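You operate a simulated robot arm through the tools that you are given. There is no shell and no other tool. Be economical: measure what you need, move in short steps, check, and stop when the job is done.

You are at the controls of a simulated two-armed robot. One attempt, no reset.

## Task
Put the battery on the top of the bath table away on the top of the service stand. Take the white tin on the top of the service stand and put it away on the top of the strap table. Fetch the red bag from the top of the service stand and stand it on the top of the display table. Press the front left leg button three times. Put three of the grey tips from the top of the display table on the left bottom shelf of the racking. Take the purple brush and put it on the top of the stock table. Take the black lead and put it on the top of the fitting table. Take the brown tin and leave it on the silver panel. Open the right drawer of the counter. Do these in any order. Set down upright: battery, red bag.

The check looks at the end state, three seconds after you hand in, the way a careful person would. Anything else that was tipped, shoved, dropped, spilled or broken makes it a failure.

## Robot
Two 7-joint arms with two-finger parallel grippers on one trunk, on a base that drives. Base frame: it is fixed to the floor where the robot stands at the start and does not move with it; the origin is under the middle of the robot, x ahead of it, y to its left, z up; the surface under the hand at the start is at about z = 0.7. Readings come in m, rad, newtons and seconds.
The left shoulder is at the start at [0.061, 0.101, 1.009], the right one opposite. With the tool pointing down near the work surface each hand reaches from about 0.24 to 0.54 m from the robot's upright axis, wherever it stands, measured 20 degrees to its own side. Places, roughly: battery [0.5, 0, 0.75]; black lead [-4.75, 1.25, 0.75]; brown tin [-9.75, -10.5, 0.75]; front left leg button [0.3, -3.6, 1.3]; grey tip (5x5x5 cm) [0.4, -2.3, 0.7]; left bottom shelf of the racking [0.6, -4.4, 1]; purple brush (4x4x5 cm) [0.5, -2.8, 0.7]; red bag [-1, 1.25, 0.75]; right drawer of the counter [-8.6, -0.3, 0.8]; silver panel (12x10x2 cm) [-9.9, -9.6, 0.8]; top of the display table [0.6, -2.5, 0.7]; top of the fitting table [-5.4, -0.3, 0.7]; top of the service stand [-1.4, 1.1, 0.6]; top of the stock table [0.7, -1.2, 0.7]; top of the strap table [-9.8, -10.1, 0.8]; white tin [-1, 1, 0.75]. Payload 2.4 kg a hand.
The TCP of each hand is the grasp point between the finger pads, 0.024 m short of the fingertips. In the tool frame z runs along the fingers and y along their closing line. Largest opening 0.068 m; finger width 0.017, thickness 0.01; the body of the gripper, 0.04 by 0.07 m, starts 0.041 m behind the TCP.
Orientation is told as [roll, pitch, yaw] about the base's x, y, z axes, in that order, counted from this pose: with the fingers straight down and closing along the base's y, the tool's x points along the base's -x, its y along +y and its z along -z.

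## Interface
- The arms move only by the tool jog_arm. It takes "left_motion", "right_motion" or both (then of equal length, played together; a hand with none holds still); each is one flat list of numbers, 7 for each row, row after row: the opening, from 0 (shut) to 1 (fully open), then the shift along the tool's x, y, z in m, then the turn, a rotation vector about the tool's x, y, z in rad. In form: [hand, x, y, z, wx, wy, wz, hand, x, y, z, wx, wy, wz, ...]. A call has 1 to 20 rows; each row is the pose to reach, as a shift and turn from the pose commanded when the call began, along the tool's axes at that moment. A row lasts 0.2 s, in which the tool goes at most 0.05 m and 0.15 rad; a call with a longer step from one row to the next is refused whole, and so is a gripper value outside its range. A pose out of reach is approached as far as the arm can. The call stops where the force on the tool passes 40 N (or 10 N more than at its start, if that is more) or the arm is blocked; 0.2 s more then pass. The fingers move at their own pace (about 0.072 m/s each) and stop on an object; they squeeze with about 39 N. The grip force told is the motor's: it shows also when the fingers shut on nothing. Time passes only in rows, and 0.2 s behind the last, so rows that repeat a pose let the fingers close. The reply holds the time, the measured pose of the TCP, the force on the tool along the base axes, the opening and the grip force, in the units named above and with some noise, with the torque about the TCP (base axes, N m) and any sound that the robot's microphone picked up.
- Cameras (640 x 400 px; columns grow to the right, rows downward): "scene" is now at [0.1376, -0.0059, 1.1623]; the picture's right is [-0.08, -1.00, 0.00], its down [-0.66, 0.05, -0.75] and it looks along [0.75, -0.06, -0.66] (base axes); focal length 256 px, centre (320, 200). "left" rides on the left gripper at [0.084, -0.011, -0.075] in its tool frame; the picture's right is [0.13, 0.99, 0.00], its down [-0.60, 0.08, -0.79] and it looks along [-0.79, 0.10, 0.61] (tool axes); focal length 251 px, centre (320, 200). "right" rides on the right gripper at [0.084, 0.011, -0.075] in its tool frame; the picture's right is [-0.13, 0.99, 0.00], its down [-0.60, -0.08, -0.79] and it looks along [-0.79, -0.10, 0.61] (tool axes); focal length 251 px, centre (320, 200). There is no depth. A picture from a camera that has moved, and an enlarged one, comes with that camera's place and axes in the base frame and with its lens. The place of the scene camera against the robot may be out by one fixed shift of up to 0.012 m in any direction.
- grab_frame(camera): a new picture of that camera. It takes no simulated time.
- lift_body(by): slides the trunk up (or, below 0, down) by that many m; the arms and the scene camera ride with it, the base frame stays. It gives what a move gives, with no picture.
- steer(legs): drives the robot by 1 to 6 legs, each [ahead, left, turn to the left] in m, m and rad, along the robot's own axes; the way and the turn of a leg run together, so that a leg with both is an arc; at most 1.5 m and 3.142 rad a leg. The arms and the cameras ride along, it lands a little off, and it stops where it bumps. It gives what a move gives.
- head_to(pan, tilt): turns the head with the scene camera to pan (to the left, within 1.501 rad either way) and tilt (down, from -0.506 to 1.204), counted from straight ahead of the robot. It gives what a move gives.
- inspect(camera, box): a new picture of the part [left, top, right, bottom] of that camera's present view, enlarged. It takes no simulated time.
- sign_off(): hands the job in; it is judged then, once.

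Work in short steps. Places have to be worked out from the pictures, the camera data and where the tool is seen: move nearer, look again, correct. Check each grasp and each placing, and mend what went wrong. You have 525 turns and 318 pictures in all, those below and enlarged ones among them. Open the grippers and draw the arms clear of the work before you hand the job in, unless the task says otherwise; then end with one line.

The tools are called after "Request:" as a command line: name --argument value ..., lists and objects as JSON in quotes. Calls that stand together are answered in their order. jog_arm: Moves the arms, as the interface text tells. Its arguments: {"type":"object","properties":{"left_motion":{"type":"array","items":{"type":"number"}},"right_motion":{"type":"array","items":{"type":"number"}}},"required":[]} The other tools are called the same way: lift_body (by) slides the trunk up or down; steer (legs) drives the base; head_to (pan, tilt) turns the head that bears the scene camera; grab_frame (camera) takes a picture; inspect (camera, box) takes an enlarged picture of a part of a camera's view; sign_off () hands the job in.

At the start:

```text
clock: 0.0
left_ee_pos: [0.4387, 0.1046, 0.9249]
left_tcp_rot: [0.0, 0.0, 0.001]
left_force: [-0.2, -0.3, 0.6]
left_moment: [-0.02, -0.01, -0.02]
left_gripper_width: 0.068
left_finger_force: 0.0
right_ee_pos: [0.3826, -0.2215, 0.9899]
right_tcp_rot: [0.001, 0.001, -0.002]
right_force: [-0.4, 0.6, -0.6]
right_moment: [0.03, -0.03, 0.0]
right_gripper_width: 0.0679
right_finger_force: 0.2
trunk travel left (down, up): [-0.225, 0.624]
robot x, y, heading: [0.0004, -0.0008, 0.001]
head pan, tilt: [-0.082, 0.724]
```

scene: 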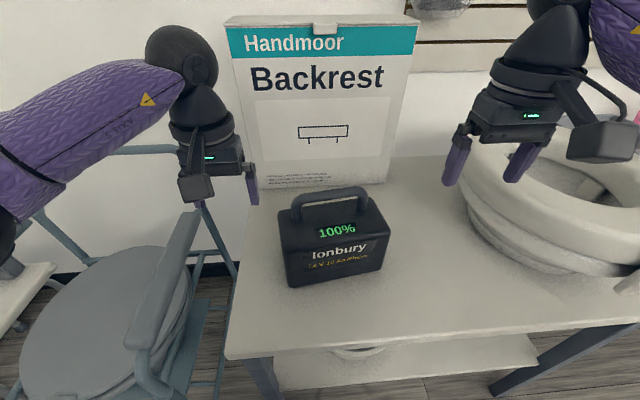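
right: 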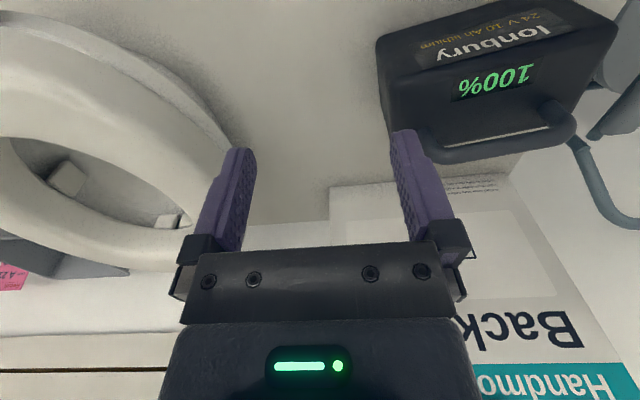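
left: 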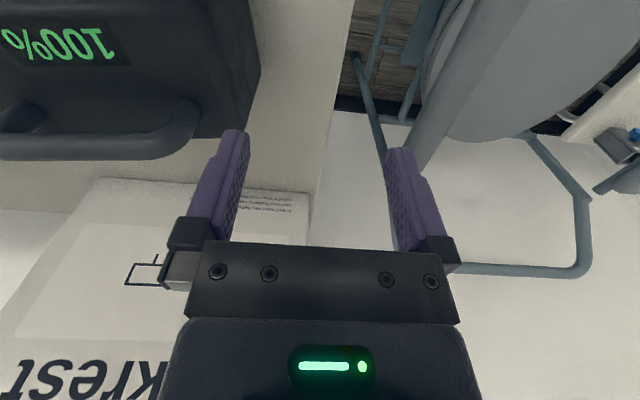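

The battery stands about at [0.45, -0.06]. I enlarge it to read the handle before I grasp.

Request:
inspect --camera "scene" --box '[260, 170, 420, 300]'

Request:
head_to --pan -1.4 --tilt 0.4

Request:
grab_frame --camera "scene"

Request:
head_to --pan 1.4 --tilt 0.4

Request:
grab_frame --camera "scene"

```text
3.08 times, centred on (340, 235) of scene
camera zoom: at [0.1376, -0.0059, 1.1623], right [-0.08, -1.0, 0.0], down [-0.66, 0.05, -0.75], along [0.75, -0.06, -0.66], focal length 787 px, centre (258, 92)
```

zoom: 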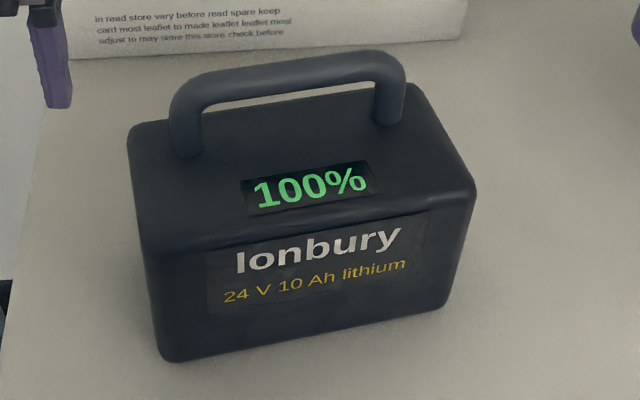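

```text
clock: 1.5
left_ee_pos: [0.439, 0.1047, 0.9244]
left_tcp_rot: [0.0, -0.001, 0.001]
left_force: [0.2, -0.6, 0.5]
left_moment: [-0.01, -0.02, 0.01]
left_gripper_width: 0.0681
left_finger_force: 0.1
right_ee_pos: [0.384, -0.2214, 0.9904]
right_tcp_rot: [0.0, 0.0, -0.001]
right_force: [0.2, 0.7, 0.3]
right_moment: [0.01, 0.03, 0.01]
right_gripper_width: 0.0684
right_finger_force: 0.2
trunk travel left (down, up): [-0.225, 0.624]
robot x, y, heading: [-0.0002, -0.0032, -0.002]
head pan, tilt: [-1.4, 0.4]
```

```text
313 pictures are left
camera scene: at [0.0698, -0.0902, 1.1912], right [-0.99, -0.17, 0.0], down [-0.07, 0.38, -0.92], along [0.16, -0.91, -0.39], focal length 256 px, centre (320, 200)
```

scene: 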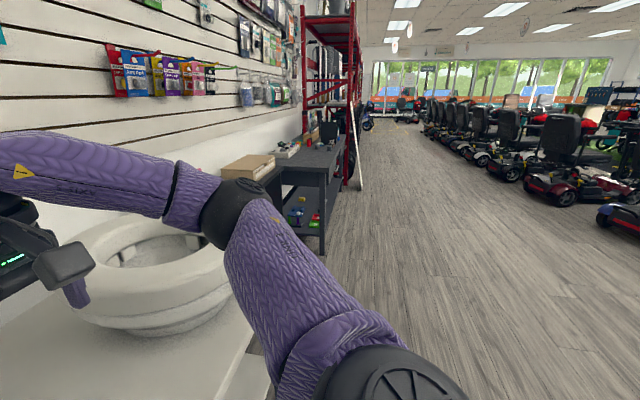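

```text
clock: 4.0
left_ee_pos: [0.4393, 0.1042, 0.925]
left_tcp_rot: [0.0, 0.0, 0.0]
left_force: [-0.8, 0.2, -0.3]
left_moment: [0.01, 0.0, -0.02]
left_gripper_width: 0.0681
left_finger_force: 0.0
right_ee_pos: [0.3828, -0.2211, 0.9888]
right_tcp_rot: [0.0, 0.0, -0.002]
right_force: [0.4, -0.3, -0.2]
right_moment: [-0.05, -0.02, -0.02]
right_gripper_width: 0.0681
right_finger_force: 0.0
trunk travel left (down, up): [-0.225, 0.624]
robot x, y, heading: [-0.0011, -0.0015, -0.001]
head pan, tilt: [1.4, 0.4]
```

```text
312 pictures are left
camera scene: at [0.0697, 0.0923, 1.1912], right [0.99, -0.17, 0.0], down [-0.07, -0.38, -0.92], along [0.16, 0.91, -0.39], focal length 256 px, centre (320, 200)
```

scene: 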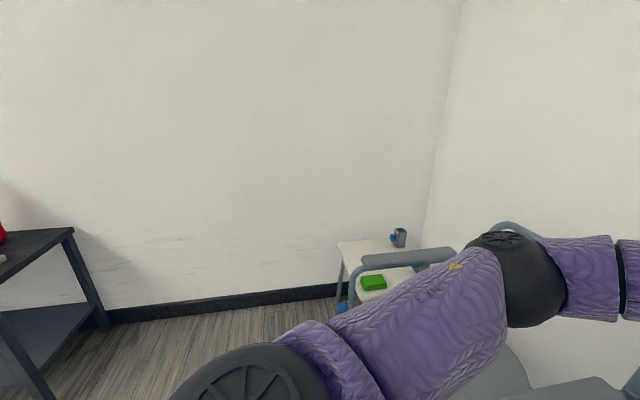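

The handle bar looks to be at about [0.465, -0.055, 0.885], tilted 7° from the y axis. I raise the left hand, turn it so that it closes along x, and move it over the bar.

Request:
jog_arm --left_motion '[1, 0, 0, -0.03, 0, 0, 0, 1, 0, 0, -0.06, 0, 0, 0.14, 1, -0.004, -0.02, -0.06, 0, 0, 0.28, 1, -0.008, -0.04, -0.06, 0, 0, 0.42, 1, -0.012, -0.06, -0.06, 0, 0, 0.56, 1, -0.016, -0.08, -0.06, 0, 0, 0.7, 1, -0.02, -0.1, -0.06, 0, 0, 0.84, 1, -0.024, -0.12, -0.06, 0, 0, 0.98, 1, -0.026, -0.14, -0.06, 0, 0, 1.12, 1, -0.026, -0.16, -0.06, 0, 0, 1.26, 1, -0.026, -0.16, -0.06, 0, 0, 1.4, 1, -0.026, -0.16, -0.06, 0, 0, 1.456]'

Request:
head_to --pan -0.08 --tilt 0.72

Request:
grab_frame --camera "scene"

Request:
grab_frame --camera "left"

```text
clock: 6.5
left_ee_pos: [0.3055, 0.0034, 1.0324]
left_tcp_rot: [0.003, -0.002, -1.441]
left_force: [-0.7, -0.5, -0.3]
left_moment: [0.0, -0.05, 0.0]
left_gripper_width: 0.0677
left_finger_force: 0.0
left hand out of reach, approached as far as the arm can: row 6, 7, 8, 9, 10, 11, 12
right_ee_pos: [0.3815, -0.2213, 0.9892]
right_tcp_rot: [0.0, -0.001, 0.0]
right_force: [-0.1, 0.6, 0.0]
right_moment: [-0.02, -0.02, 0.03]
right_gripper_width: 0.0682
right_finger_force: 0.2
trunk travel left (down, up): [-0.225, 0.624]
robot x, y, heading: [-0.0051, -0.0026, 0.0]
head pan, tilt: [1.4, 0.4]
```

```text
clock: 8.1
left_ee_pos: [0.3079, 0.0018, 1.0295]
left_tcp_rot: [0.001, -0.002, -1.437]
left_force: [0.0, -0.3, -0.7]
left_moment: [-0.01, -0.03, 0.0]
left_gripper_width: 0.068
left_finger_force: 0.0
right_ee_pos: [0.3833, -0.2213, 0.9882]
right_tcp_rot: [0.0, -0.002, -0.001]
right_force: [-0.8, -0.1, -0.1]
right_moment: [-0.03, 0.0, 0.0]
right_gripper_width: 0.0677
right_finger_force: 0.0
trunk travel left (down, up): [-0.225, 0.624]
robot x, y, heading: [0.0019, 0.0006, -0.0]
head pan, tilt: [-0.08, 0.721]
```

```text
311 pictures are left
camera scene: at [0.1377, -0.0057, 1.1626], right [-0.08, -1.0, 0.0], down [-0.66, 0.05, -0.75], along [0.75, -0.06, -0.66], focal length 256 px, centre (320, 200)
```

scene: 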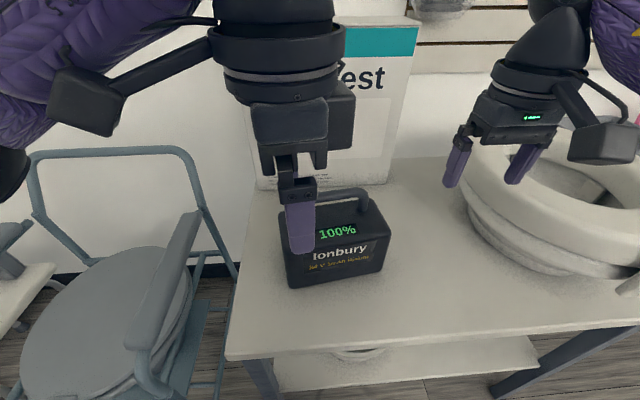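

```text
310 pictures are left
camera left: at [0.287, 0.085, 1.105], right [0.97, 0.26, 0.0], down [0.16, -0.59, 0.79], along [0.21, -0.77, -0.61], focal length 251 px, centre (320, 200)
```

left: 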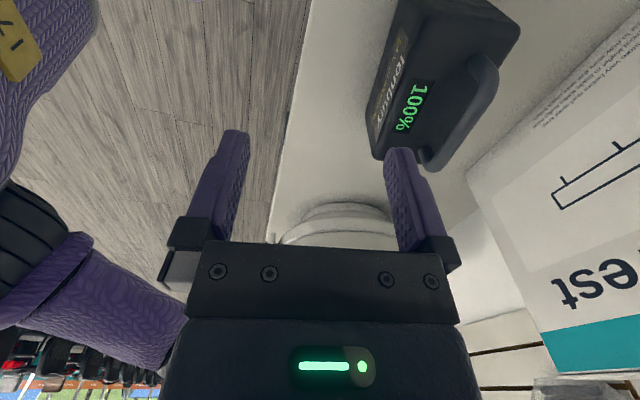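

Too high for its reach: the arm reaches farther when the shoulder is well above the hand. I raise the trunk, which then lets the hand come down over the bar.

Request:
lift_body --by 0.18

Request:
jog_arm --left_motion '[1, 0, 0, 0, 0, 0, 0]'

```text
clock: 10.1
left_ee_pos: [0.2793, 0.0026, 1.2381]
left_tcp_rot: [0.105, -0.016, -1.439]
left_force: [-0.4, -0.3, 1.1]
left_moment: [0.0, -0.04, 0.0]
left_gripper_width: 0.0681
left_finger_force: 0.1
right_ee_pos: [0.3832, -0.2219, 1.169]
right_tcp_rot: [-0.001, 0.002, 0.0]
right_force: [0.1, 0.2, 0.8]
right_moment: [0.01, -0.02, 0.01]
right_gripper_width: 0.0682
right_finger_force: 0.1
trunk travel left (down, up): [-0.405, 0.444]
robot x, y, heading: [0.0004, 0.0002, 0.001]
head pan, tilt: [-0.08, 0.721]
```

```text
clock: 10.5
left_ee_pos: [0.2791, 0.0023, 1.2382]
left_tcp_rot: [0.105, -0.016, -1.44]
left_force: [-0.8, -0.4, -0.3]
left_moment: [0.0, -0.02, -0.03]
left_gripper_width: 0.0681
left_finger_force: 0.1
right_ee_pos: [0.3838, -0.2217, 1.1682]
right_tcp_rot: [0.0, 0.0, -0.002]
right_force: [0.3, -1.1, 0.1]
right_moment: [-0.01, -0.01, 0.0]
right_gripper_width: 0.0681
right_finger_force: 0.0
trunk travel left (down, up): [-0.405, 0.444]
robot x, y, heading: [-0.002, 0.0001, -0.004]
head pan, tilt: [-0.08, 0.721]
```

I lower the hand straight down along the tool and see where the commanded pose lies.

Request:
jog_arm --left_motion '[1, 0, 0, 0.04, 0, 0, 0, 1, 0, 0, 0.08, 0, 0, 0, 1, 0, 0, 0.12, 0, 0, 0, 1, 0, 0, 0.16, 0, 0, 0]'

```text
clock: 11.5
left_ee_pos: [0.2958, 0.0027, 1.078]
left_tcp_rot: [0.105, -0.015, -1.439]
left_force: [-0.1, 0.2, 0.3]
left_moment: [0.0, -0.01, -0.02]
left_gripper_width: 0.0679
left_finger_force: 0.1
right_ee_pos: [0.3836, -0.2215, 1.1694]
right_tcp_rot: [0.0, 0.0, -0.001]
right_force: [0.2, -0.5, -0.3]
right_moment: [0.01, 0.01, -0.02]
right_gripper_width: 0.0682
right_finger_force: 0.1
trunk travel left (down, up): [-0.405, 0.444]
robot x, y, heading: [-0.0009, 0.0031, 0.0]
head pan, tilt: [-0.08, 0.721]
```

The command follows the measured pose. I level the hand and move over the bar to [0.465, -0.055, 0.96].

Request:
jog_arm --left_motion '[1, -0.0133, 0.0245, 0.0224, 0.0175, 0.003, 0, 1, -0.0265, 0.049, 0.0447, 0.035, 0.006, 0, 1, -0.0398, 0.0734, 0.0671, 0.053, 0.008, 0, 1, -0.053, 0.0978, 0.0895, 0.07, 0.01, 0, 1, -0.0663, 0.1223, 0.1118, 0.0875, 0.013, 0, 1, -0.0795, 0.1467, 0.1342, 0.105, 0.016, 0.016]'

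Request:
grab_frame --camera "left"

Request:
grab_frame --camera "scene"

```text
clock: 12.9
left_ee_pos: [0.3049, -0.0007, 1.0721]
left_tcp_rot: [0.099, -0.014, -1.44]
left_force: [0.3, 0.8, -0.1]
left_moment: [-0.01, -0.01, 0.0]
left_gripper_width: 0.0679
left_finger_force: 0.1
left hand out of reach, approached as far as the arm can: row 1, 2, 3, 4, 5, 6
right_ee_pos: [0.3817, -0.2213, 1.1692]
right_tcp_rot: [0.001, 0.0, -0.002]
right_force: [0.3, 0.1, 0.0]
right_moment: [0.0, -0.04, 0.01]
right_gripper_width: 0.0681
right_finger_force: 0.0
trunk travel left (down, up): [-0.405, 0.444]
robot x, y, heading: [0.0017, 0.0027, 0.002]
head pan, tilt: [-0.08, 0.721]
```

```text
309 pictures are left
camera left: at [0.2766, 0.0823, 1.1447], right [0.96, 0.26, 0.1], down [0.08, -0.59, 0.81], along [0.26, -0.77, -0.58], focal length 251 px, centre (320, 200)
```

left: 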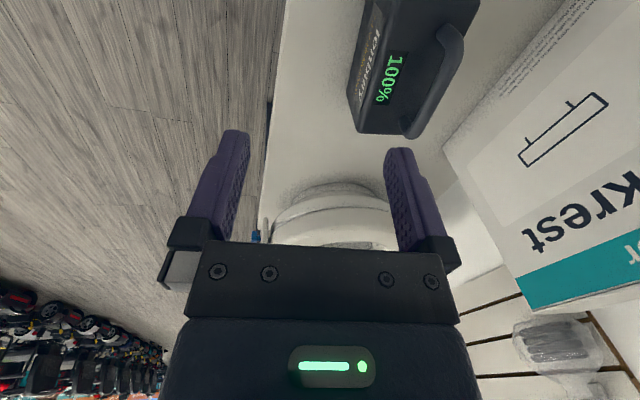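

```text
308 pictures are left
camera scene: at [0.1028, -0.0057, 1.3447], right [-0.08, -1.0, 0.0], down [-0.66, 0.05, -0.75], along [0.75, -0.06, -0.66], focal length 256 px, centre (320, 200)
```

scene: 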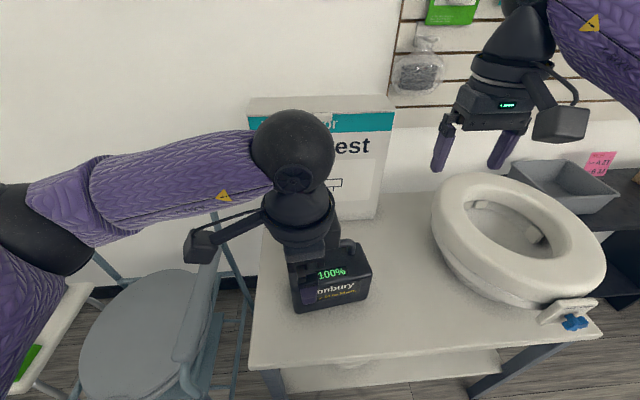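

The wrist seems to be at a joint limit in this turn. I unwind it back to yaw 0 and will try turning the other way.

Request:
jog_arm --left_motion '[1, 0.01, 0.006, 0, 0, 0, -0.14, 1, 0.02, 0.012, 0, 0, 0, -0.28, 1, 0.03, 0.018, 0, 0, 0, -0.42, 1, 0.04, 0.024, 0, 0, 0, -0.56, 1, 0.05, 0.03, 0, 0, 0, -0.7, 1, 0.06, 0.036, 0, 0, 0, -0.84, 1, 0.07, 0.042, 0, 0, 0, -0.98, 1, 0.08, 0.048, 0, 0, 0, -1.12, 1, 0.09, 0.057, 0, 0, 0, -1.26, 1, 0.09, 0.057, 0.05, 0, 0, -1.4, 1, 0.09, 0.057, 0.1, 0, 0, -1.44]'

```text
clock: 15.3
left_ee_pos: [0.3604, 0.1006, 0.9734]
left_tcp_rot: [-0.001, -0.101, 0.004]
left_force: [-0.4, -0.4, -0.7]
left_moment: [0.01, 0.0, -0.05]
left_gripper_width: 0.0679
left_finger_force: 0.1
right_ee_pos: [0.3828, -0.2213, 1.1689]
right_tcp_rot: [0.0, 0.0, -0.002]
right_force: [-0.4, 0.0, -0.6]
right_moment: [-0.02, -0.03, 0.05]
right_gripper_width: 0.0682
right_finger_force: 0.0
trunk travel left (down, up): [-0.405, 0.444]
robot x, y, heading: [-0.0007, 0.0013, -0.003]
head pan, tilt: [-0.08, 0.721]
```

Yaw 0 again. I level the hand while moving toward the battery; next call tries the opposite yaw.

Request:
jog_arm --left_motion '[1, -0.02, -0.033, -0.001, 0, 0.033, 0, 1, -0.041, -0.066, -0.002, 0, 0.066, 0, 1, -0.061, -0.1, -0.004, 0, 0.101, 0]'

Request:
jog_arm --left_motion '[1, 0, 0, 0, 0, 0, -0.14, 1, 0, 0, 0, 0, 0, -0.28, 1, 0, 0, 0, 0, 0, -0.42, 1, 0, 0, 0, 0, 0, -0.56, 1, 0, 0, 0, 0, 0, -0.7, 1, 0, 0, 0, 0, 0, -0.84, 1, 0, 0, 0, 0, 0, -0.98, 1, 0, 0, 0, 0, 0, -1.12, 1, 0, 0, 0, 0, 0, -1.26, 1, 0, 0, 0, 0, 0, -1.4, 1, 0, 0, 0, 0, 0, -1.54, 1, 0, 0, 0, 0, 0, -1.687]'

```text
clock: 16.1
left_ee_pos: [0.4217, 0.0013, 0.9832]
left_tcp_rot: [-0.002, -0.001, 0.0]
left_force: [-0.3, 0.1, -0.3]
left_moment: [-0.03, -0.01, 0.01]
left_gripper_width: 0.0681
left_finger_force: 0.0
right_ee_pos: [0.3835, -0.2223, 1.1689]
right_tcp_rot: [0.003, 0.001, -0.001]
right_force: [-0.2, 0.0, 0.0]
right_moment: [0.0, -0.03, -0.02]
right_gripper_width: 0.068
right_finger_force: 0.0
trunk travel left (down, up): [-0.405, 0.444]
robot x, y, heading: [0.0039, -0.0002, 0.0]
head pan, tilt: [-0.08, 0.721]
```

```text
clock: 18.7
left_ee_pos: [0.4207, 0.0023, 0.9813]
left_tcp_rot: [0.002, 0.003, 1.688]
left_force: [0.1, 0.4, -0.5]
left_moment: [0.0, 0.01, 0.02]
left_gripper_width: 0.068
left_finger_force: 0.0
right_ee_pos: [0.3833, -0.2221, 1.17]
right_tcp_rot: [0.0, 0.001, -0.003]
right_force: [0.6, 0.2, -0.8]
right_moment: [-0.02, -0.02, -0.01]
right_gripper_width: 0.0678
right_finger_force: 0.1
trunk travel left (down, up): [-0.405, 0.444]
robot x, y, heading: [0.0038, -0.0005, -0.0]
head pan, tilt: [-0.08, 0.721]
```

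That turn works. Now over the bar.

Request:
jog_arm --left_motion '[1, 0.031, -0.019, 0.01, 0, 0, 0, 1, 0.062, -0.038, 0.021, 0, 0, 0]'

Request:
grab_frame --camera "left"

Request:
grab_frame --camera "scene"

```text
clock: 19.3
left_ee_pos: [0.4474, -0.0398, 0.969]
left_tcp_rot: [0.0, 0.004, 1.686]
left_force: [-0.6, 1.0, 0.4]
left_moment: [-0.03, -0.01, 0.0]
left_gripper_width: 0.068
left_finger_force: 0.1
left hand out of reach, approached as far as the arm can: row 2
right_ee_pos: [0.3827, -0.2207, 1.1686]
right_tcp_rot: [0.0, 0.0, 0.0]
right_force: [-0.6, 0.2, 0.5]
right_moment: [0.01, 0.03, -0.02]
right_gripper_width: 0.068
right_finger_force: 0.1
trunk travel left (down, up): [-0.405, 0.444]
robot x, y, heading: [0.0019, -0.0026, -0.001]
head pan, tilt: [-0.08, 0.721]
```

```text
307 pictures are left
camera left: at [0.4679, -0.121, 1.0439], right [-0.97, -0.24, 0.0], down [-0.15, 0.59, 0.79], along [-0.19, 0.77, -0.61], focal length 251 px, centre (320, 200)
```

left: 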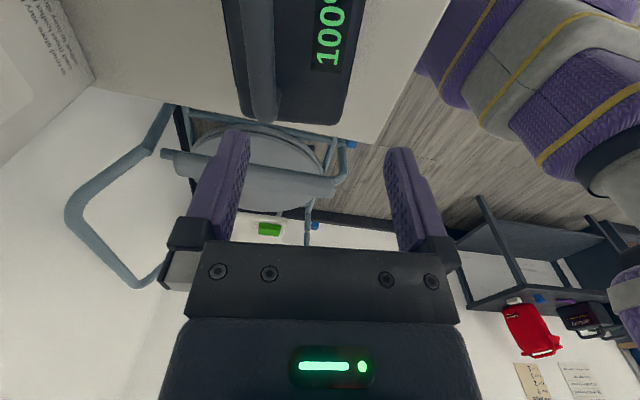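

```text
306 pictures are left
camera scene: at [0.1031, -0.0047, 1.3447], right [-0.08, -1.0, 0.0], down [-0.66, 0.05, -0.75], along [0.75, -0.06, -0.66], focal length 256 px, centre (320, 200)
```

scene: 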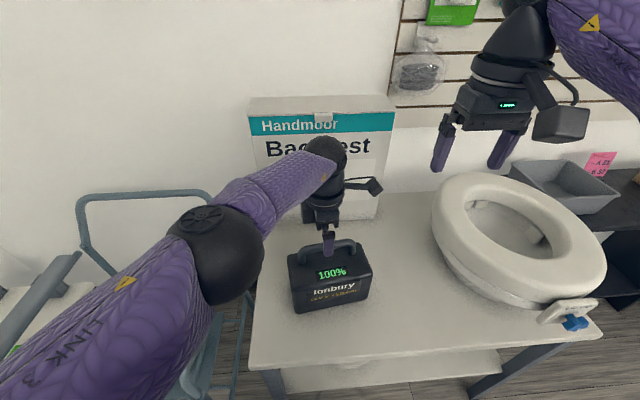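

I need better handle coordinates; zooming the scene view to compare the fingertips with the bar.

Request:
inspect --camera "scene" --box '[270, 180, 390, 320]'

```text
2.86 times, centred on (330, 250) of scene
camera zoom: at [0.1031, -0.0047, 1.3447], right [-0.08, -1.0, 0.0], down [-0.66, 0.05, -0.75], along [0.75, -0.06, -0.66], focal length 731 px, centre (291, 57)
```

zoom: 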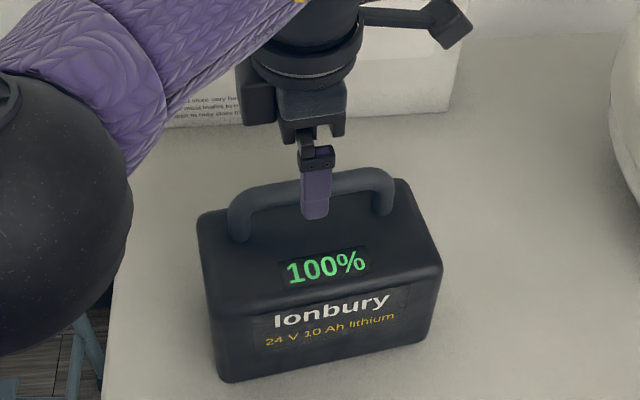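

Crossing both views, the bar is at about [0.497, -0.053, 0.87], a bit far to reach. I turn the robot to the right so that the battery lies on the left hand's side.

Request:
steer --legs '[[0, 0, -0.35]]'

```text
clock: 20.8
left_ee_pos: [0.4042, -0.1932, 0.9685]
left_tcp_rot: [0.002, 0.002, 1.333]
left_force: [0.6, -0.1, 0.3]
left_moment: [-0.02, 0.02, 0.0]
left_gripper_width: 0.0678
left_finger_force: 0.1
right_ee_pos: [0.2821, -0.3396, 1.1681]
right_tcp_rot: [0.0, -0.001, -0.356]
right_force: [0.8, 0.2, -0.9]
right_moment: [0.02, 0.03, 0.04]
right_gripper_width: 0.0679
right_finger_force: 0.1
trunk travel left (down, up): [-0.405, 0.444]
robot x, y, heading: [-0.0004, 0.0024, -0.354]
head pan, tilt: [-0.08, 0.721]
```

Request:
jog_arm --left_motion '[1, -0.04, -0.0144, 0.0, 0, 0, -0.09, 1, -0.08, -0.0288, 0.0, 0, 0, -0.18, 1, -0.12, -0.0432, 0.01, 0, 0, -0.27, 1, -0.158, -0.0574, 0.018, 0, 0, -0.354]'

Request:
grab_frame --camera "left"

Request:
inspect --camera "scene" --box '[160, 120, 380, 320]'

```text
clock: 21.8
left_ee_pos: [0.497, -0.0534, 0.9475]
left_tcp_rot: [0.001, 0.002, 1.69]
left_force: [0.2, 0.1, 0.1]
left_moment: [0.0, 0.03, -0.01]
left_gripper_width: 0.0676
left_finger_force: 0.1
right_ee_pos: [0.2832, -0.3419, 1.1682]
right_tcp_rot: [-0.001, 0.0, -0.358]
right_force: [-0.4, 0.2, 0.7]
right_moment: [-0.01, -0.02, 0.0]
right_gripper_width: 0.0681
right_finger_force: 0.1
trunk travel left (down, up): [-0.405, 0.444]
robot x, y, heading: [-0.0039, 0.0017, -0.355]
head pan, tilt: [-0.08, 0.721]
```

```text
304 pictures are left
camera left: at [0.5196, -0.1346, 1.0228], right [-0.97, -0.25, 0.0], down [-0.15, 0.59, 0.79], along [-0.2, 0.77, -0.61], focal length 251 px, centre (320, 200)
```

left: 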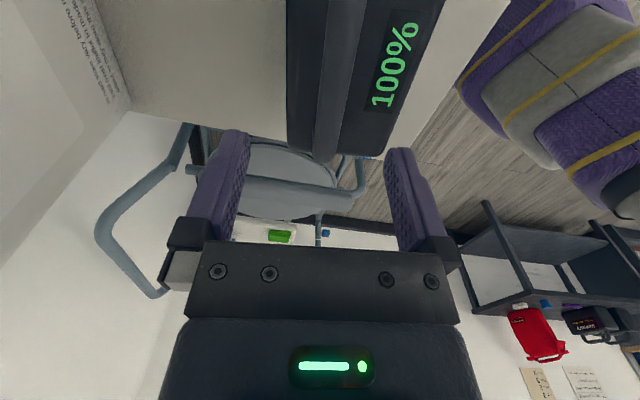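

```text
2.00 times, centred on (270, 220) of scene
camera zoom: at [0.0935, -0.045, 1.3447], right [-0.42, -0.91, 0.0], down [-0.6, 0.28, -0.75], along [0.68, -0.32, -0.66], focal length 512 px, centre (420, 160)
```

zoom: 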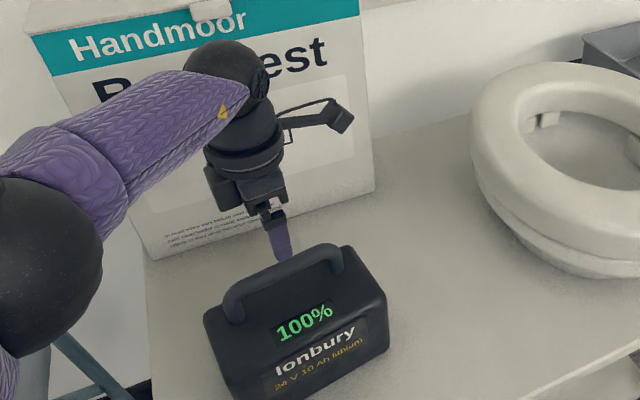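

The bar is parallel to the jaws and about 8 mm off centre toward -x. I correct this and descend to z≈0.868.

Request:
jog_arm --left_motion '[1, 0, 0.008, 0.02, 0, 0, 0, 1, 0, 0.008, 0.05, 0, 0, 0, 1, 0, 0.008, 0.079, 0, 0, 0]'

Request:
grab_frame --camera "left"

Request:
inspect --camera "scene" --box '[200, 180, 340, 320]'

```text
clock: 22.6
left_ee_pos: [0.4814, -0.0497, 0.8704]
left_tcp_rot: [0.001, 0.0, 1.689]
left_force: [-0.8, 0.7, -0.2]
left_moment: [-0.02, -0.01, 0.01]
left_gripper_width: 0.0683
left_finger_force: 0.1
left hand out of reach, approached as far as the arm can: row 3
right_ee_pos: [0.282, -0.3412, 1.1684]
right_tcp_rot: [0.001, 0.0, -0.353]
right_force: [-0.7, 0.1, 0.0]
right_moment: [0.03, -0.02, 0.0]
right_gripper_width: 0.068
right_finger_force: 0.0
trunk travel left (down, up): [-0.405, 0.444]
robot x, y, heading: [0.0017, -0.0021, -0.355]
head pan, tilt: [-0.08, 0.721]
```

```text
302 pictures are left
camera left: at [0.5022, -0.1308, 0.9464], right [-0.97, -0.24, 0.0], down [-0.15, 0.59, 0.79], along [-0.19, 0.77, -0.61], focal length 251 px, centre (320, 200)
```

left: 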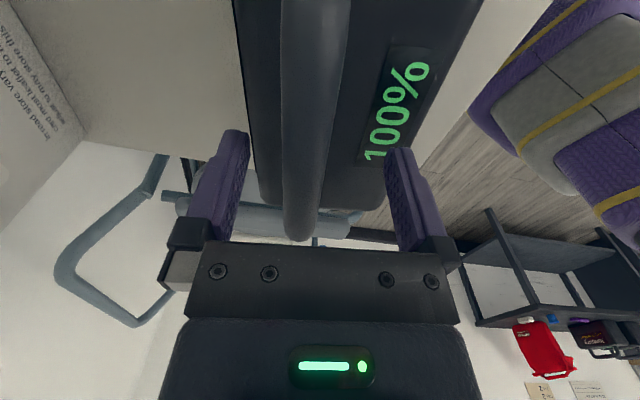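

```text
2.86 times, centred on (270, 250) of scene
camera zoom: at [0.0935, -0.0449, 1.3447], right [-0.42, -0.91, 0.0], down [-0.6, 0.28, -0.75], along [0.68, -0.32, -0.66], focal length 731 px, centre (463, 57)
```

zoom: 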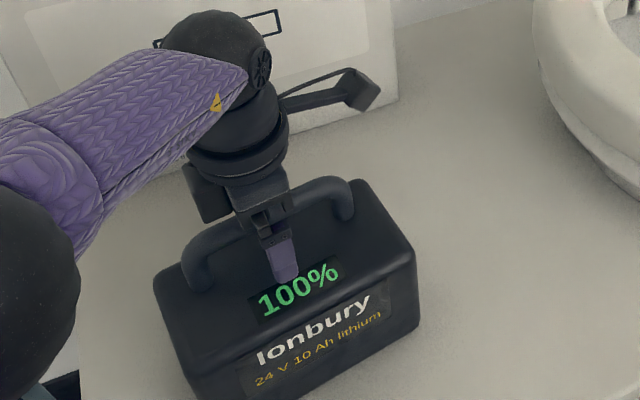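

The fingers straddle the bar near its middle. Closing, then lifting slightly.

Request:
jog_arm --left_motion '[0, 0, 0, 0, 0, 0, 0, 0, 0, 0, 0, 0, 0, 0, 0, 0, 0, 0, 0, 0, 0, 0, 0, 0, 0, 0, 0, 0]'

Request:
lift_body --by 0.05

Request:
grab_frame --camera "scene"

```text
clock: 23.6
left_ee_pos: [0.4814, -0.0498, 0.871]
left_tcp_rot: [0.002, 0.003, 1.688]
left_force: [3.0, -1.7, 0.3]
left_moment: [-0.2, 0.04, 0.22]
left_gripper_width: 0.0183
left_finger_force: 36.4
right_ee_pos: [0.284, -0.3415, 1.1678]
right_tcp_rot: [0.0, 0.002, -0.355]
right_force: [0.2, 0.0, -0.1]
right_moment: [0.01, -0.01, 0.0]
right_gripper_width: 0.068
right_finger_force: 0.2
trunk travel left (down, up): [-0.405, 0.444]
robot x, y, heading: [0.0019, -0.0018, -0.358]
head pan, tilt: [-0.08, 0.721]
```

```text
clock: 24.6
left_ee_pos: [0.481, -0.048, 0.9246]
left_tcp_rot: [-0.002, 0.002, 1.689]
left_force: [-0.3, 0.8, -14.8]
left_moment: [0.12, -0.03, 0.0]
left_gripper_width: 0.0182
left_finger_force: 36.6
right_ee_pos: [0.2837, -0.34, 1.2176]
right_tcp_rot: [-0.001, 0.002, -0.356]
right_force: [0.0, 0.5, 0.4]
right_moment: [0.02, -0.01, -0.01]
right_gripper_width: 0.0681
right_finger_force: 0.2
trunk travel left (down, up): [-0.455, 0.394]
robot x, y, heading: [-0.0056, 0.0001, -0.358]
head pan, tilt: [-0.08, 0.721]
```

```text
300 pictures are left
camera scene: at [0.0892, -0.0433, 1.3948], right [-0.42, -0.91, 0.0], down [-0.6, 0.28, -0.75], along [0.68, -0.32, -0.66], focal length 256 px, centre (320, 200)
```

scene: 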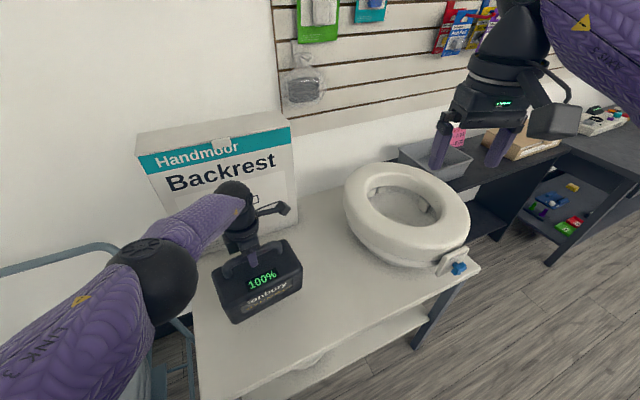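

The battery hangs in the grip (≈15 N). I raise a bit more, back away from the table, and look toward the service stand.

Request:
steer --legs '[[-0.5, 0, 0]]'

Request:
steer --legs '[[0, 0, 2.2]]'

Request:
head_to --pan 0.0 --tilt 0.5

Request:
grab_frame --camera "scene"

```text
clock: 27.5
left_ee_pos: [0.0195, 0.1221, 0.9247]
left_tcp_rot: [-0.006, 0.005, 1.691]
left_force: [-0.2, -0.5, -15.1]
left_moment: [0.1, 0.01, 0.03]
left_gripper_width: 0.0185
left_finger_force: 36.3
right_ee_pos: [-0.1782, -0.1695, 1.2176]
right_tcp_rot: [-0.001, 0.002, -0.352]
right_force: [-0.8, 0.7, -0.6]
right_moment: [0.0, 0.01, 0.01]
right_gripper_width: 0.0679
right_finger_force: 0.0
trunk travel left (down, up): [-0.455, 0.394]
robot x, y, heading: [-0.4588, 0.1695, -0.352]
head pan, tilt: [-0.08, 0.721]
```

```text
clock: 33.1
left_ee_pos: [-0.6992, 0.5922, 0.9254]
left_tcp_rot: [-0.004, 0.003, -2.408]
left_force: [-0.5, -0.1, -14.4]
left_moment: [-0.06, 0.02, 0.0]
left_gripper_width: 0.0187
left_finger_force: 36.6
right_ee_pos: [-0.3467, 0.5974, 1.2182]
right_tcp_rot: [0.0, 0.003, 1.833]
right_force: [-0.5, -0.3, 0.3]
right_moment: [-0.01, 0.0, 0.01]
right_gripper_width: 0.0681
right_finger_force: 0.1
trunk travel left (down, up): [-0.455, 0.394]
robot x, y, heading: [-0.4591, 0.17, 1.835]
head pan, tilt: [-0.08, 0.721]
```

```text
clock: 33.8
left_ee_pos: [-0.6995, 0.5901, 0.9247]
left_tcp_rot: [-0.004, 0.003, -2.408]
left_force: [-0.7, 0.0, -14.9]
left_moment: [-0.03, 0.03, 0.02]
left_gripper_width: 0.0186
left_finger_force: 36.5
right_ee_pos: [-0.3469, 0.5988, 1.2176]
right_tcp_rot: [0.001, 0.002, 1.832]
right_force: [0.4, 0.2, -0.7]
right_moment: [0.01, 0.04, 0.0]
right_gripper_width: 0.0678
right_finger_force: 0.0
trunk travel left (down, up): [-0.455, 0.394]
robot x, y, heading: [-0.4612, 0.1662, 1.836]
head pan, tilt: [0.0, 0.499]
```

```text
299 pictures are left
camera scene: at [-0.5041, 0.2841, 1.4142], right [0.97, 0.26, 0.0], down [0.12, -0.46, -0.88], along [-0.23, 0.85, -0.48], focal length 256 px, centre (320, 200)
```

scene: 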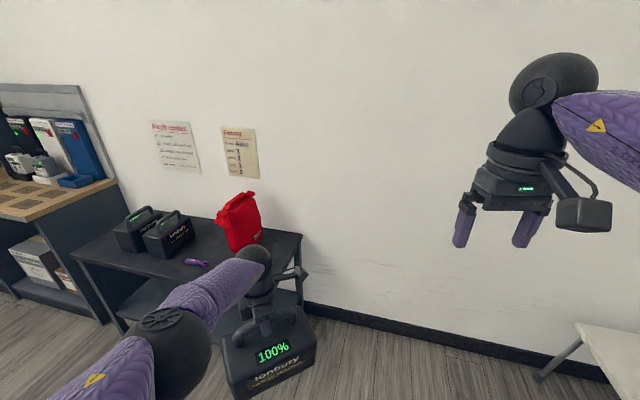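

The stand top spans roughly x -1.87…-0.88, y 0.87…1.33 at z≈0.6, holding two other batteries, a purple thing and the red bag. I move in front of it and look again.

Request:
steer --legs '[[0.25, 0.584, -0.265]]'

Request:
head_to --pan -0.2 --tilt 0.7

Request:
grab_frame --camera "scene"

Request:
grab_frame --camera "right"

```text
clock: 37.3
left_ee_pos: [-1.173, 0.8145, 0.9244]
left_tcp_rot: [-0.004, 0.005, -2.681]
left_force: [-0.8, -0.1, -14.2]
left_moment: [-0.06, 0.11, -0.01]
left_gripper_width: 0.0186
left_finger_force: 37.1
right_ee_pos: [-0.8315, 0.7278, 1.2183]
right_tcp_rot: [-0.002, 0.001, 1.56]
right_force: [-0.3, 0.0, 0.3]
right_moment: [-0.03, 0.01, 0.0]
right_gripper_width: 0.0682
right_finger_force: 0.2
trunk travel left (down, up): [-0.455, 0.394]
robot x, y, heading: [-1.0584, 0.3471, 1.561]
head pan, tilt: [0.0, 0.499]
```

```text
clock: 38.0
left_ee_pos: [-1.1713, 0.8136, 0.9243]
left_tcp_rot: [-0.002, 0.004, -2.681]
left_force: [-0.2, 0.3, -14.4]
left_moment: [0.0, 0.07, -0.02]
left_gripper_width: 0.0187
left_finger_force: 36.9
right_ee_pos: [-0.8324, 0.7273, 1.2186]
right_tcp_rot: [-0.001, 0.003, 1.562]
right_force: [0.3, -0.2, -0.5]
right_moment: [0.01, -0.01, 0.02]
right_gripper_width: 0.0683
right_finger_force: 0.0
trunk travel left (down, up): [-0.455, 0.394]
robot x, y, heading: [-1.0561, 0.3457, 1.569]
head pan, tilt: [-0.201, 0.7]
```

```text
298 pictures are left
camera scene: at [-1.0515, 0.4551, 1.3966], right [0.98, -0.21, 0.0], down [-0.13, -0.63, -0.76], along [0.16, 0.75, -0.64], focal length 256 px, centre (320, 200)
```

scene: 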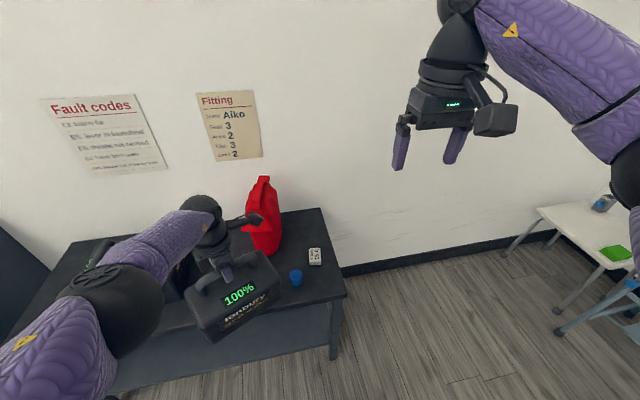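

```text
297 pictures are left
camera right: at [-0.8436, 0.6423, 1.2938], right [-0.99, 0.14, 0.0], down [0.09, 0.6, 0.79], along [0.11, 0.78, -0.61], focal length 251 px, centre (320, 200)
```

right: 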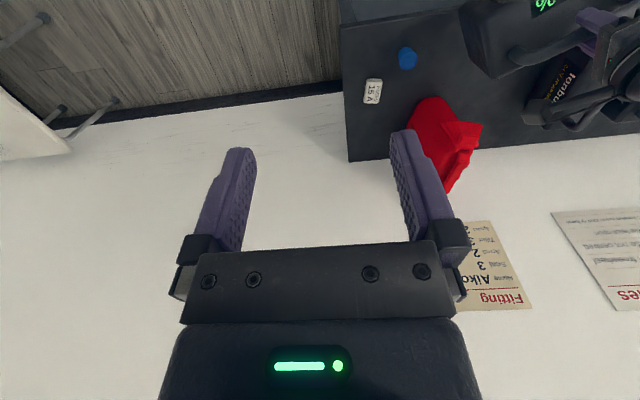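

The white tin is the small block marked "15 A" at about [-0.94, 1.04], and a blue piece stands at [-1.02, 0.98]. I step right to see the stand unobstructed and choose a free place.

Request:
steer --legs '[[0, -0.45, 0]]'

Request:
head_to --pan 0.1 --tilt 0.6

Request:
grab_frame --camera "scene"

Request:
grab_frame --camera "left"

```text
clock: 40.7
left_ee_pos: [-0.733, 0.81, 0.9258]
left_tcp_rot: [-0.006, 0.004, -2.679]
left_force: [0.2, 0.0, -15.0]
left_moment: [-0.04, 0.05, 0.0]
left_gripper_width: 0.0187
left_finger_force: 36.4
right_ee_pos: [-0.3921, 0.7235, 1.2185]
right_tcp_rot: [0.0, 0.002, 1.562]
right_force: [0.2, -0.8, 0.8]
right_moment: [0.0, 0.01, 0.01]
right_gripper_width: 0.0682
right_finger_force: 0.1
trunk travel left (down, up): [-0.455, 0.394]
robot x, y, heading: [-0.6175, 0.339, 1.566]
head pan, tilt: [-0.201, 0.7]
```

```text
clock: 41.5
left_ee_pos: [-0.7339, 0.8091, 0.9246]
left_tcp_rot: [-0.004, 0.004, -2.68]
left_force: [0.6, -0.3, -15.1]
left_moment: [-0.02, 0.05, -0.02]
left_gripper_width: 0.0187
left_finger_force: 36.8
right_ee_pos: [-0.3927, 0.7234, 1.2175]
right_tcp_rot: [0.0, 0.003, 1.563]
right_force: [0.7, -0.1, -0.2]
right_moment: [-0.01, -0.02, 0.02]
right_gripper_width: 0.0683
right_finger_force: 0.2
trunk travel left (down, up): [-0.455, 0.394]
robot x, y, heading: [-0.6156, 0.3403, 1.559]
head pan, tilt: [0.099, 0.6]
```

```text
296 pictures are left
camera scene: at [-0.6368, 0.4561, 1.4052], right [1.0, 0.09, 0.0], down [0.05, -0.56, -0.82], along [-0.07, 0.82, -0.57], focal length 256 px, centre (320, 200)
```

scene: 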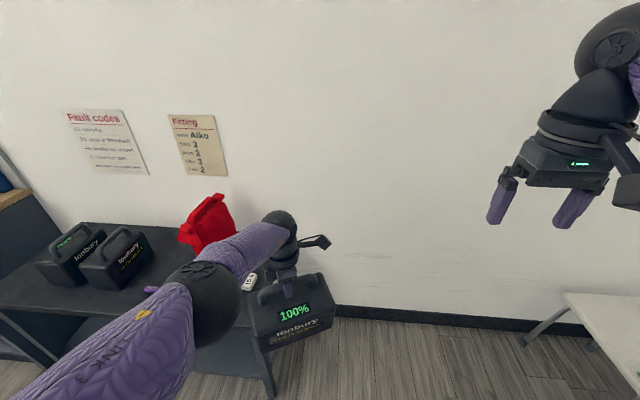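

```text
295 pictures are left
camera left: at [-0.6623, 0.8581, 1.0001], right [0.56, -0.83, 0.0], down [-0.51, -0.34, 0.79], along [-0.66, -0.44, -0.61], focal length 251 px, centre (320, 200)
```

left: 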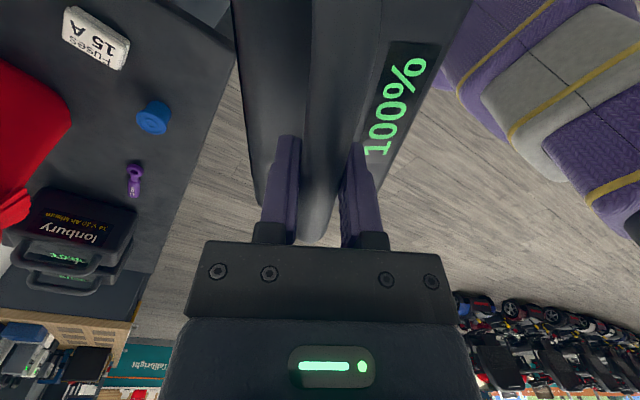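

The left hand camera shows it well: bag, tin, blue piece, purple piece and two batteries. I'll take the bag first with the right hand to make room. I check my own footprint by looking down, and zoom on the bag.

Request:
inspect --camera "scene" --box '[140, 180, 260, 300]'

Request:
head_to --pan -0.6 --tilt 1.2

Request:
grab_frame --camera "scene"

```text
3.33 times, centred on (200, 240) of scene
camera zoom: at [-0.6368, 0.4561, 1.4052], right [1.0, 0.09, 0.0], down [0.05, -0.56, -0.82], along [-0.07, 0.82, -0.57], focal length 853 px, centre (720, 67)
```

zoom: 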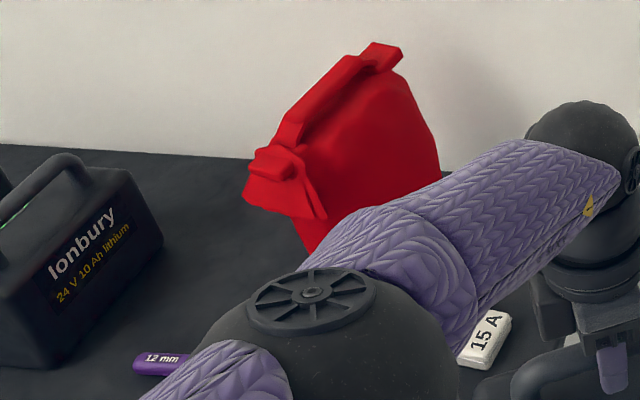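

```text
clock: 42.6
left_ee_pos: [-0.7333, 0.8098, 0.9253]
left_tcp_rot: [-0.005, 0.004, -2.68]
left_force: [0.5, -0.8, -15.1]
left_moment: [-0.02, 0.03, 0.02]
left_gripper_width: 0.0185
left_finger_force: 36.6
right_ee_pos: [-0.3924, 0.7229, 1.218]
right_tcp_rot: [0.001, 0.001, 1.562]
right_force: [-0.4, -0.7, 0.3]
right_moment: [-0.01, 0.0, -0.01]
right_gripper_width: 0.068
right_finger_force: 0.1
trunk travel left (down, up): [-0.455, 0.394]
robot x, y, heading: [-0.6166, 0.3409, 1.56]
head pan, tilt: [-0.6, 1.201]
```

```text
293 pictures are left
camera scene: at [-0.5968, 0.414, 1.3607], right [0.82, -0.57, 0.0], down [-0.53, -0.77, -0.36], along [0.21, 0.3, -0.93], focal length 256 px, centre (320, 200)
```

scene: 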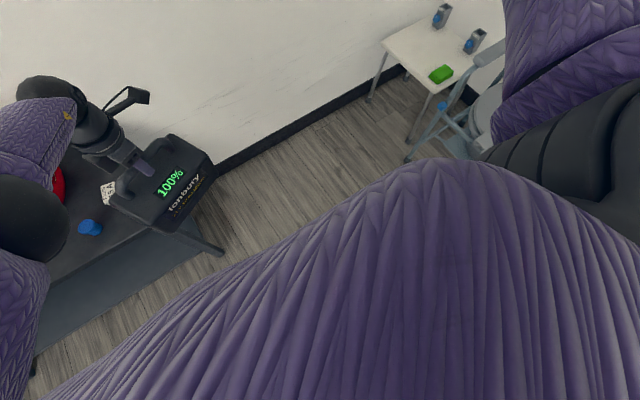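

The bag is about 0.28 m tall with a sloping handle. I raise the trunk so that the battery clears everything, and move in front to view the bag with the right hand.

Request:
lift_body --by 0.15

Request:
steer --legs '[[0.12, 0.5, 0]]'

Request:
head_to --pan -0.1 --tilt 0.8

Request:
grab_frame --camera "scene"

Request:
grab_frame --camera "right"

```text
clock: 44.3
left_ee_pos: [-0.7326, 0.8109, 1.0874]
left_tcp_rot: [-0.028, 0.016, -2.679]
left_force: [-0.8, -0.4, -14.3]
left_moment: [-0.07, 0.07, 0.0]
left_gripper_width: 0.0186
left_finger_force: 36.8
right_ee_pos: [-0.3921, 0.7235, 1.3688]
right_tcp_rot: [-0.002, 0.001, 1.562]
right_force: [0.2, 0.3, -0.1]
right_moment: [0.03, 0.03, 0.02]
right_gripper_width: 0.0679
right_finger_force: 0.0
trunk travel left (down, up): [-0.605, 0.245]
robot x, y, heading: [-0.6183, 0.3374, 1.562]
head pan, tilt: [-0.6, 1.201]
```

```text
clock: 47.4
left_ee_pos: [-1.2445, 0.9304, 1.0876]
left_tcp_rot: [-0.027, 0.017, -2.669]
left_force: [0.3, 0.9, -14.9]
left_moment: [-0.05, 0.09, 0.01]
left_gripper_width: 0.0186
left_finger_force: 36.7
right_ee_pos: [-0.9046, 0.846, 1.3676]
right_tcp_rot: [0.0, 0.001, 1.568]
right_force: [-0.1, -0.7, -0.6]
right_moment: [-0.01, -0.01, -0.01]
right_gripper_width: 0.0677
right_finger_force: 0.0
trunk travel left (down, up): [-0.605, 0.245]
robot x, y, heading: [-1.1249, 0.4615, 1.569]
head pan, tilt: [-0.6, 1.201]
```

```text
clock: 48.3
left_ee_pos: [-1.2447, 0.9304, 1.0876]
left_tcp_rot: [-0.026, 0.018, -2.67]
left_force: [0.5, -0.5, -15.1]
left_moment: [-0.03, 0.11, -0.01]
left_gripper_width: 0.0187
left_finger_force: 36.9
right_ee_pos: [-0.9028, 0.8455, 1.3681]
right_tcp_rot: [0.001, 0.001, 1.57]
right_force: [0.4, -0.7, -0.2]
right_moment: [-0.02, 0.02, 0.0]
right_gripper_width: 0.0681
right_finger_force: 0.1
trunk travel left (down, up): [-0.605, 0.245]
robot x, y, heading: [-1.1265, 0.4626, 1.574]
head pan, tilt: [-0.099, 0.799]
```

```text
292 pictures are left
camera scene: at [-1.1289, 0.5577, 1.5387], right [0.99, -0.1, 0.0], down [-0.07, -0.71, -0.7], along [0.07, 0.69, -0.72], focal length 256 px, centre (320, 200)
```

scene: 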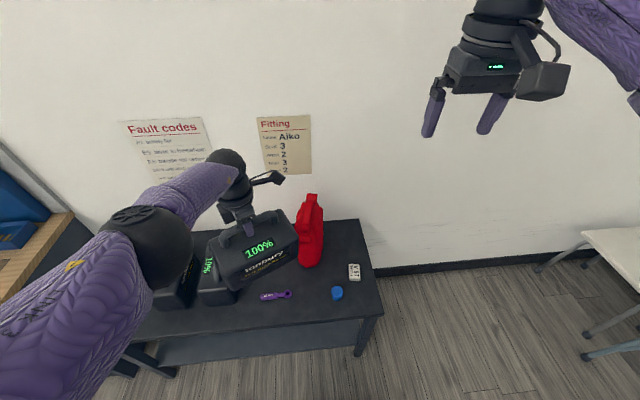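

```text
291 pictures are left
camera right: at [-0.9139, 0.7607, 1.4438], right [-0.99, 0.13, 0.0], down [0.08, 0.61, 0.79], along [0.1, 0.79, -0.61], focal length 251 px, centre (320, 200)
```

right: 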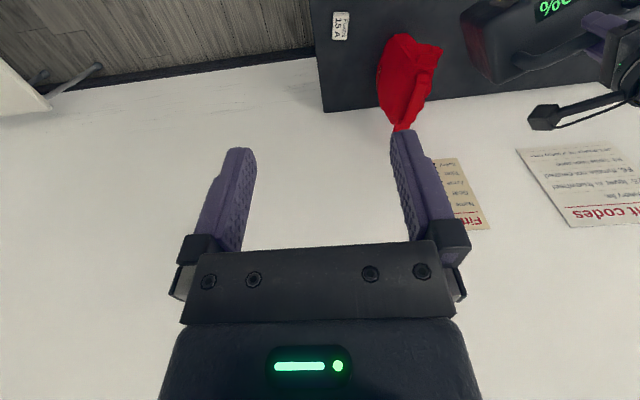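

The bag is slim along x, so the right hand at its present yaw closes the right way. I zoom on its handle from both cameras.

Request:
inspect --camera "right" --box '[350, 10, 470, 140]'

Request:
inspect --camera "scene" --box '[260, 180, 380, 310]'

```text
3.08 times, centred on (410, 75) of right
camera zoom: at [-0.9139, 0.7607, 1.4438], right [-0.99, 0.13, 0.0], down [0.08, 0.61, 0.79], along [0.1, 0.79, -0.61], focal length 774 px, centre (43, 585)
```

zoom: 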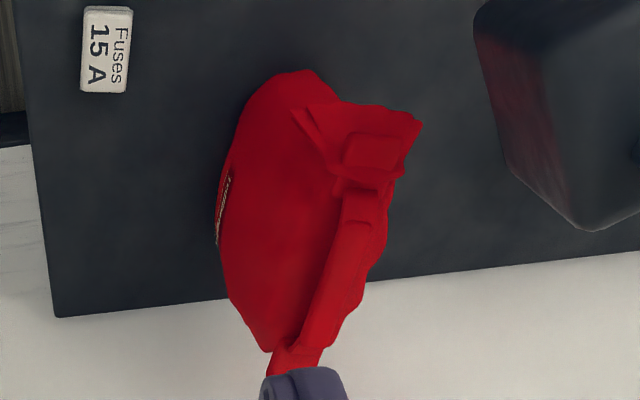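

```text
3.08 times, centred on (320, 245) of scene
camera zoom: at [-1.1289, 0.5577, 1.5387], right [0.99, -0.1, 0.0], down [-0.07, -0.71, -0.7], along [0.07, 0.69, -0.72], focal length 787 px, centre (320, 62)
```

zoom: 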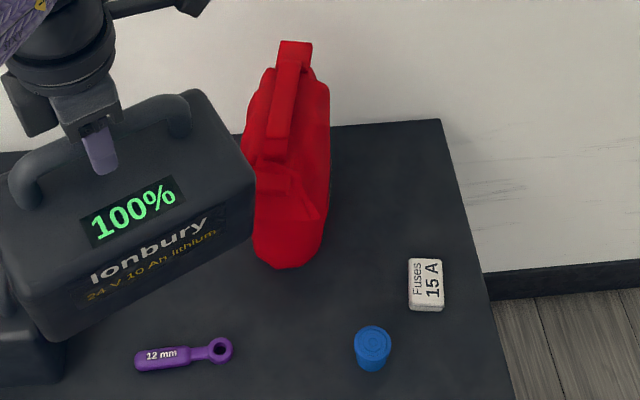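

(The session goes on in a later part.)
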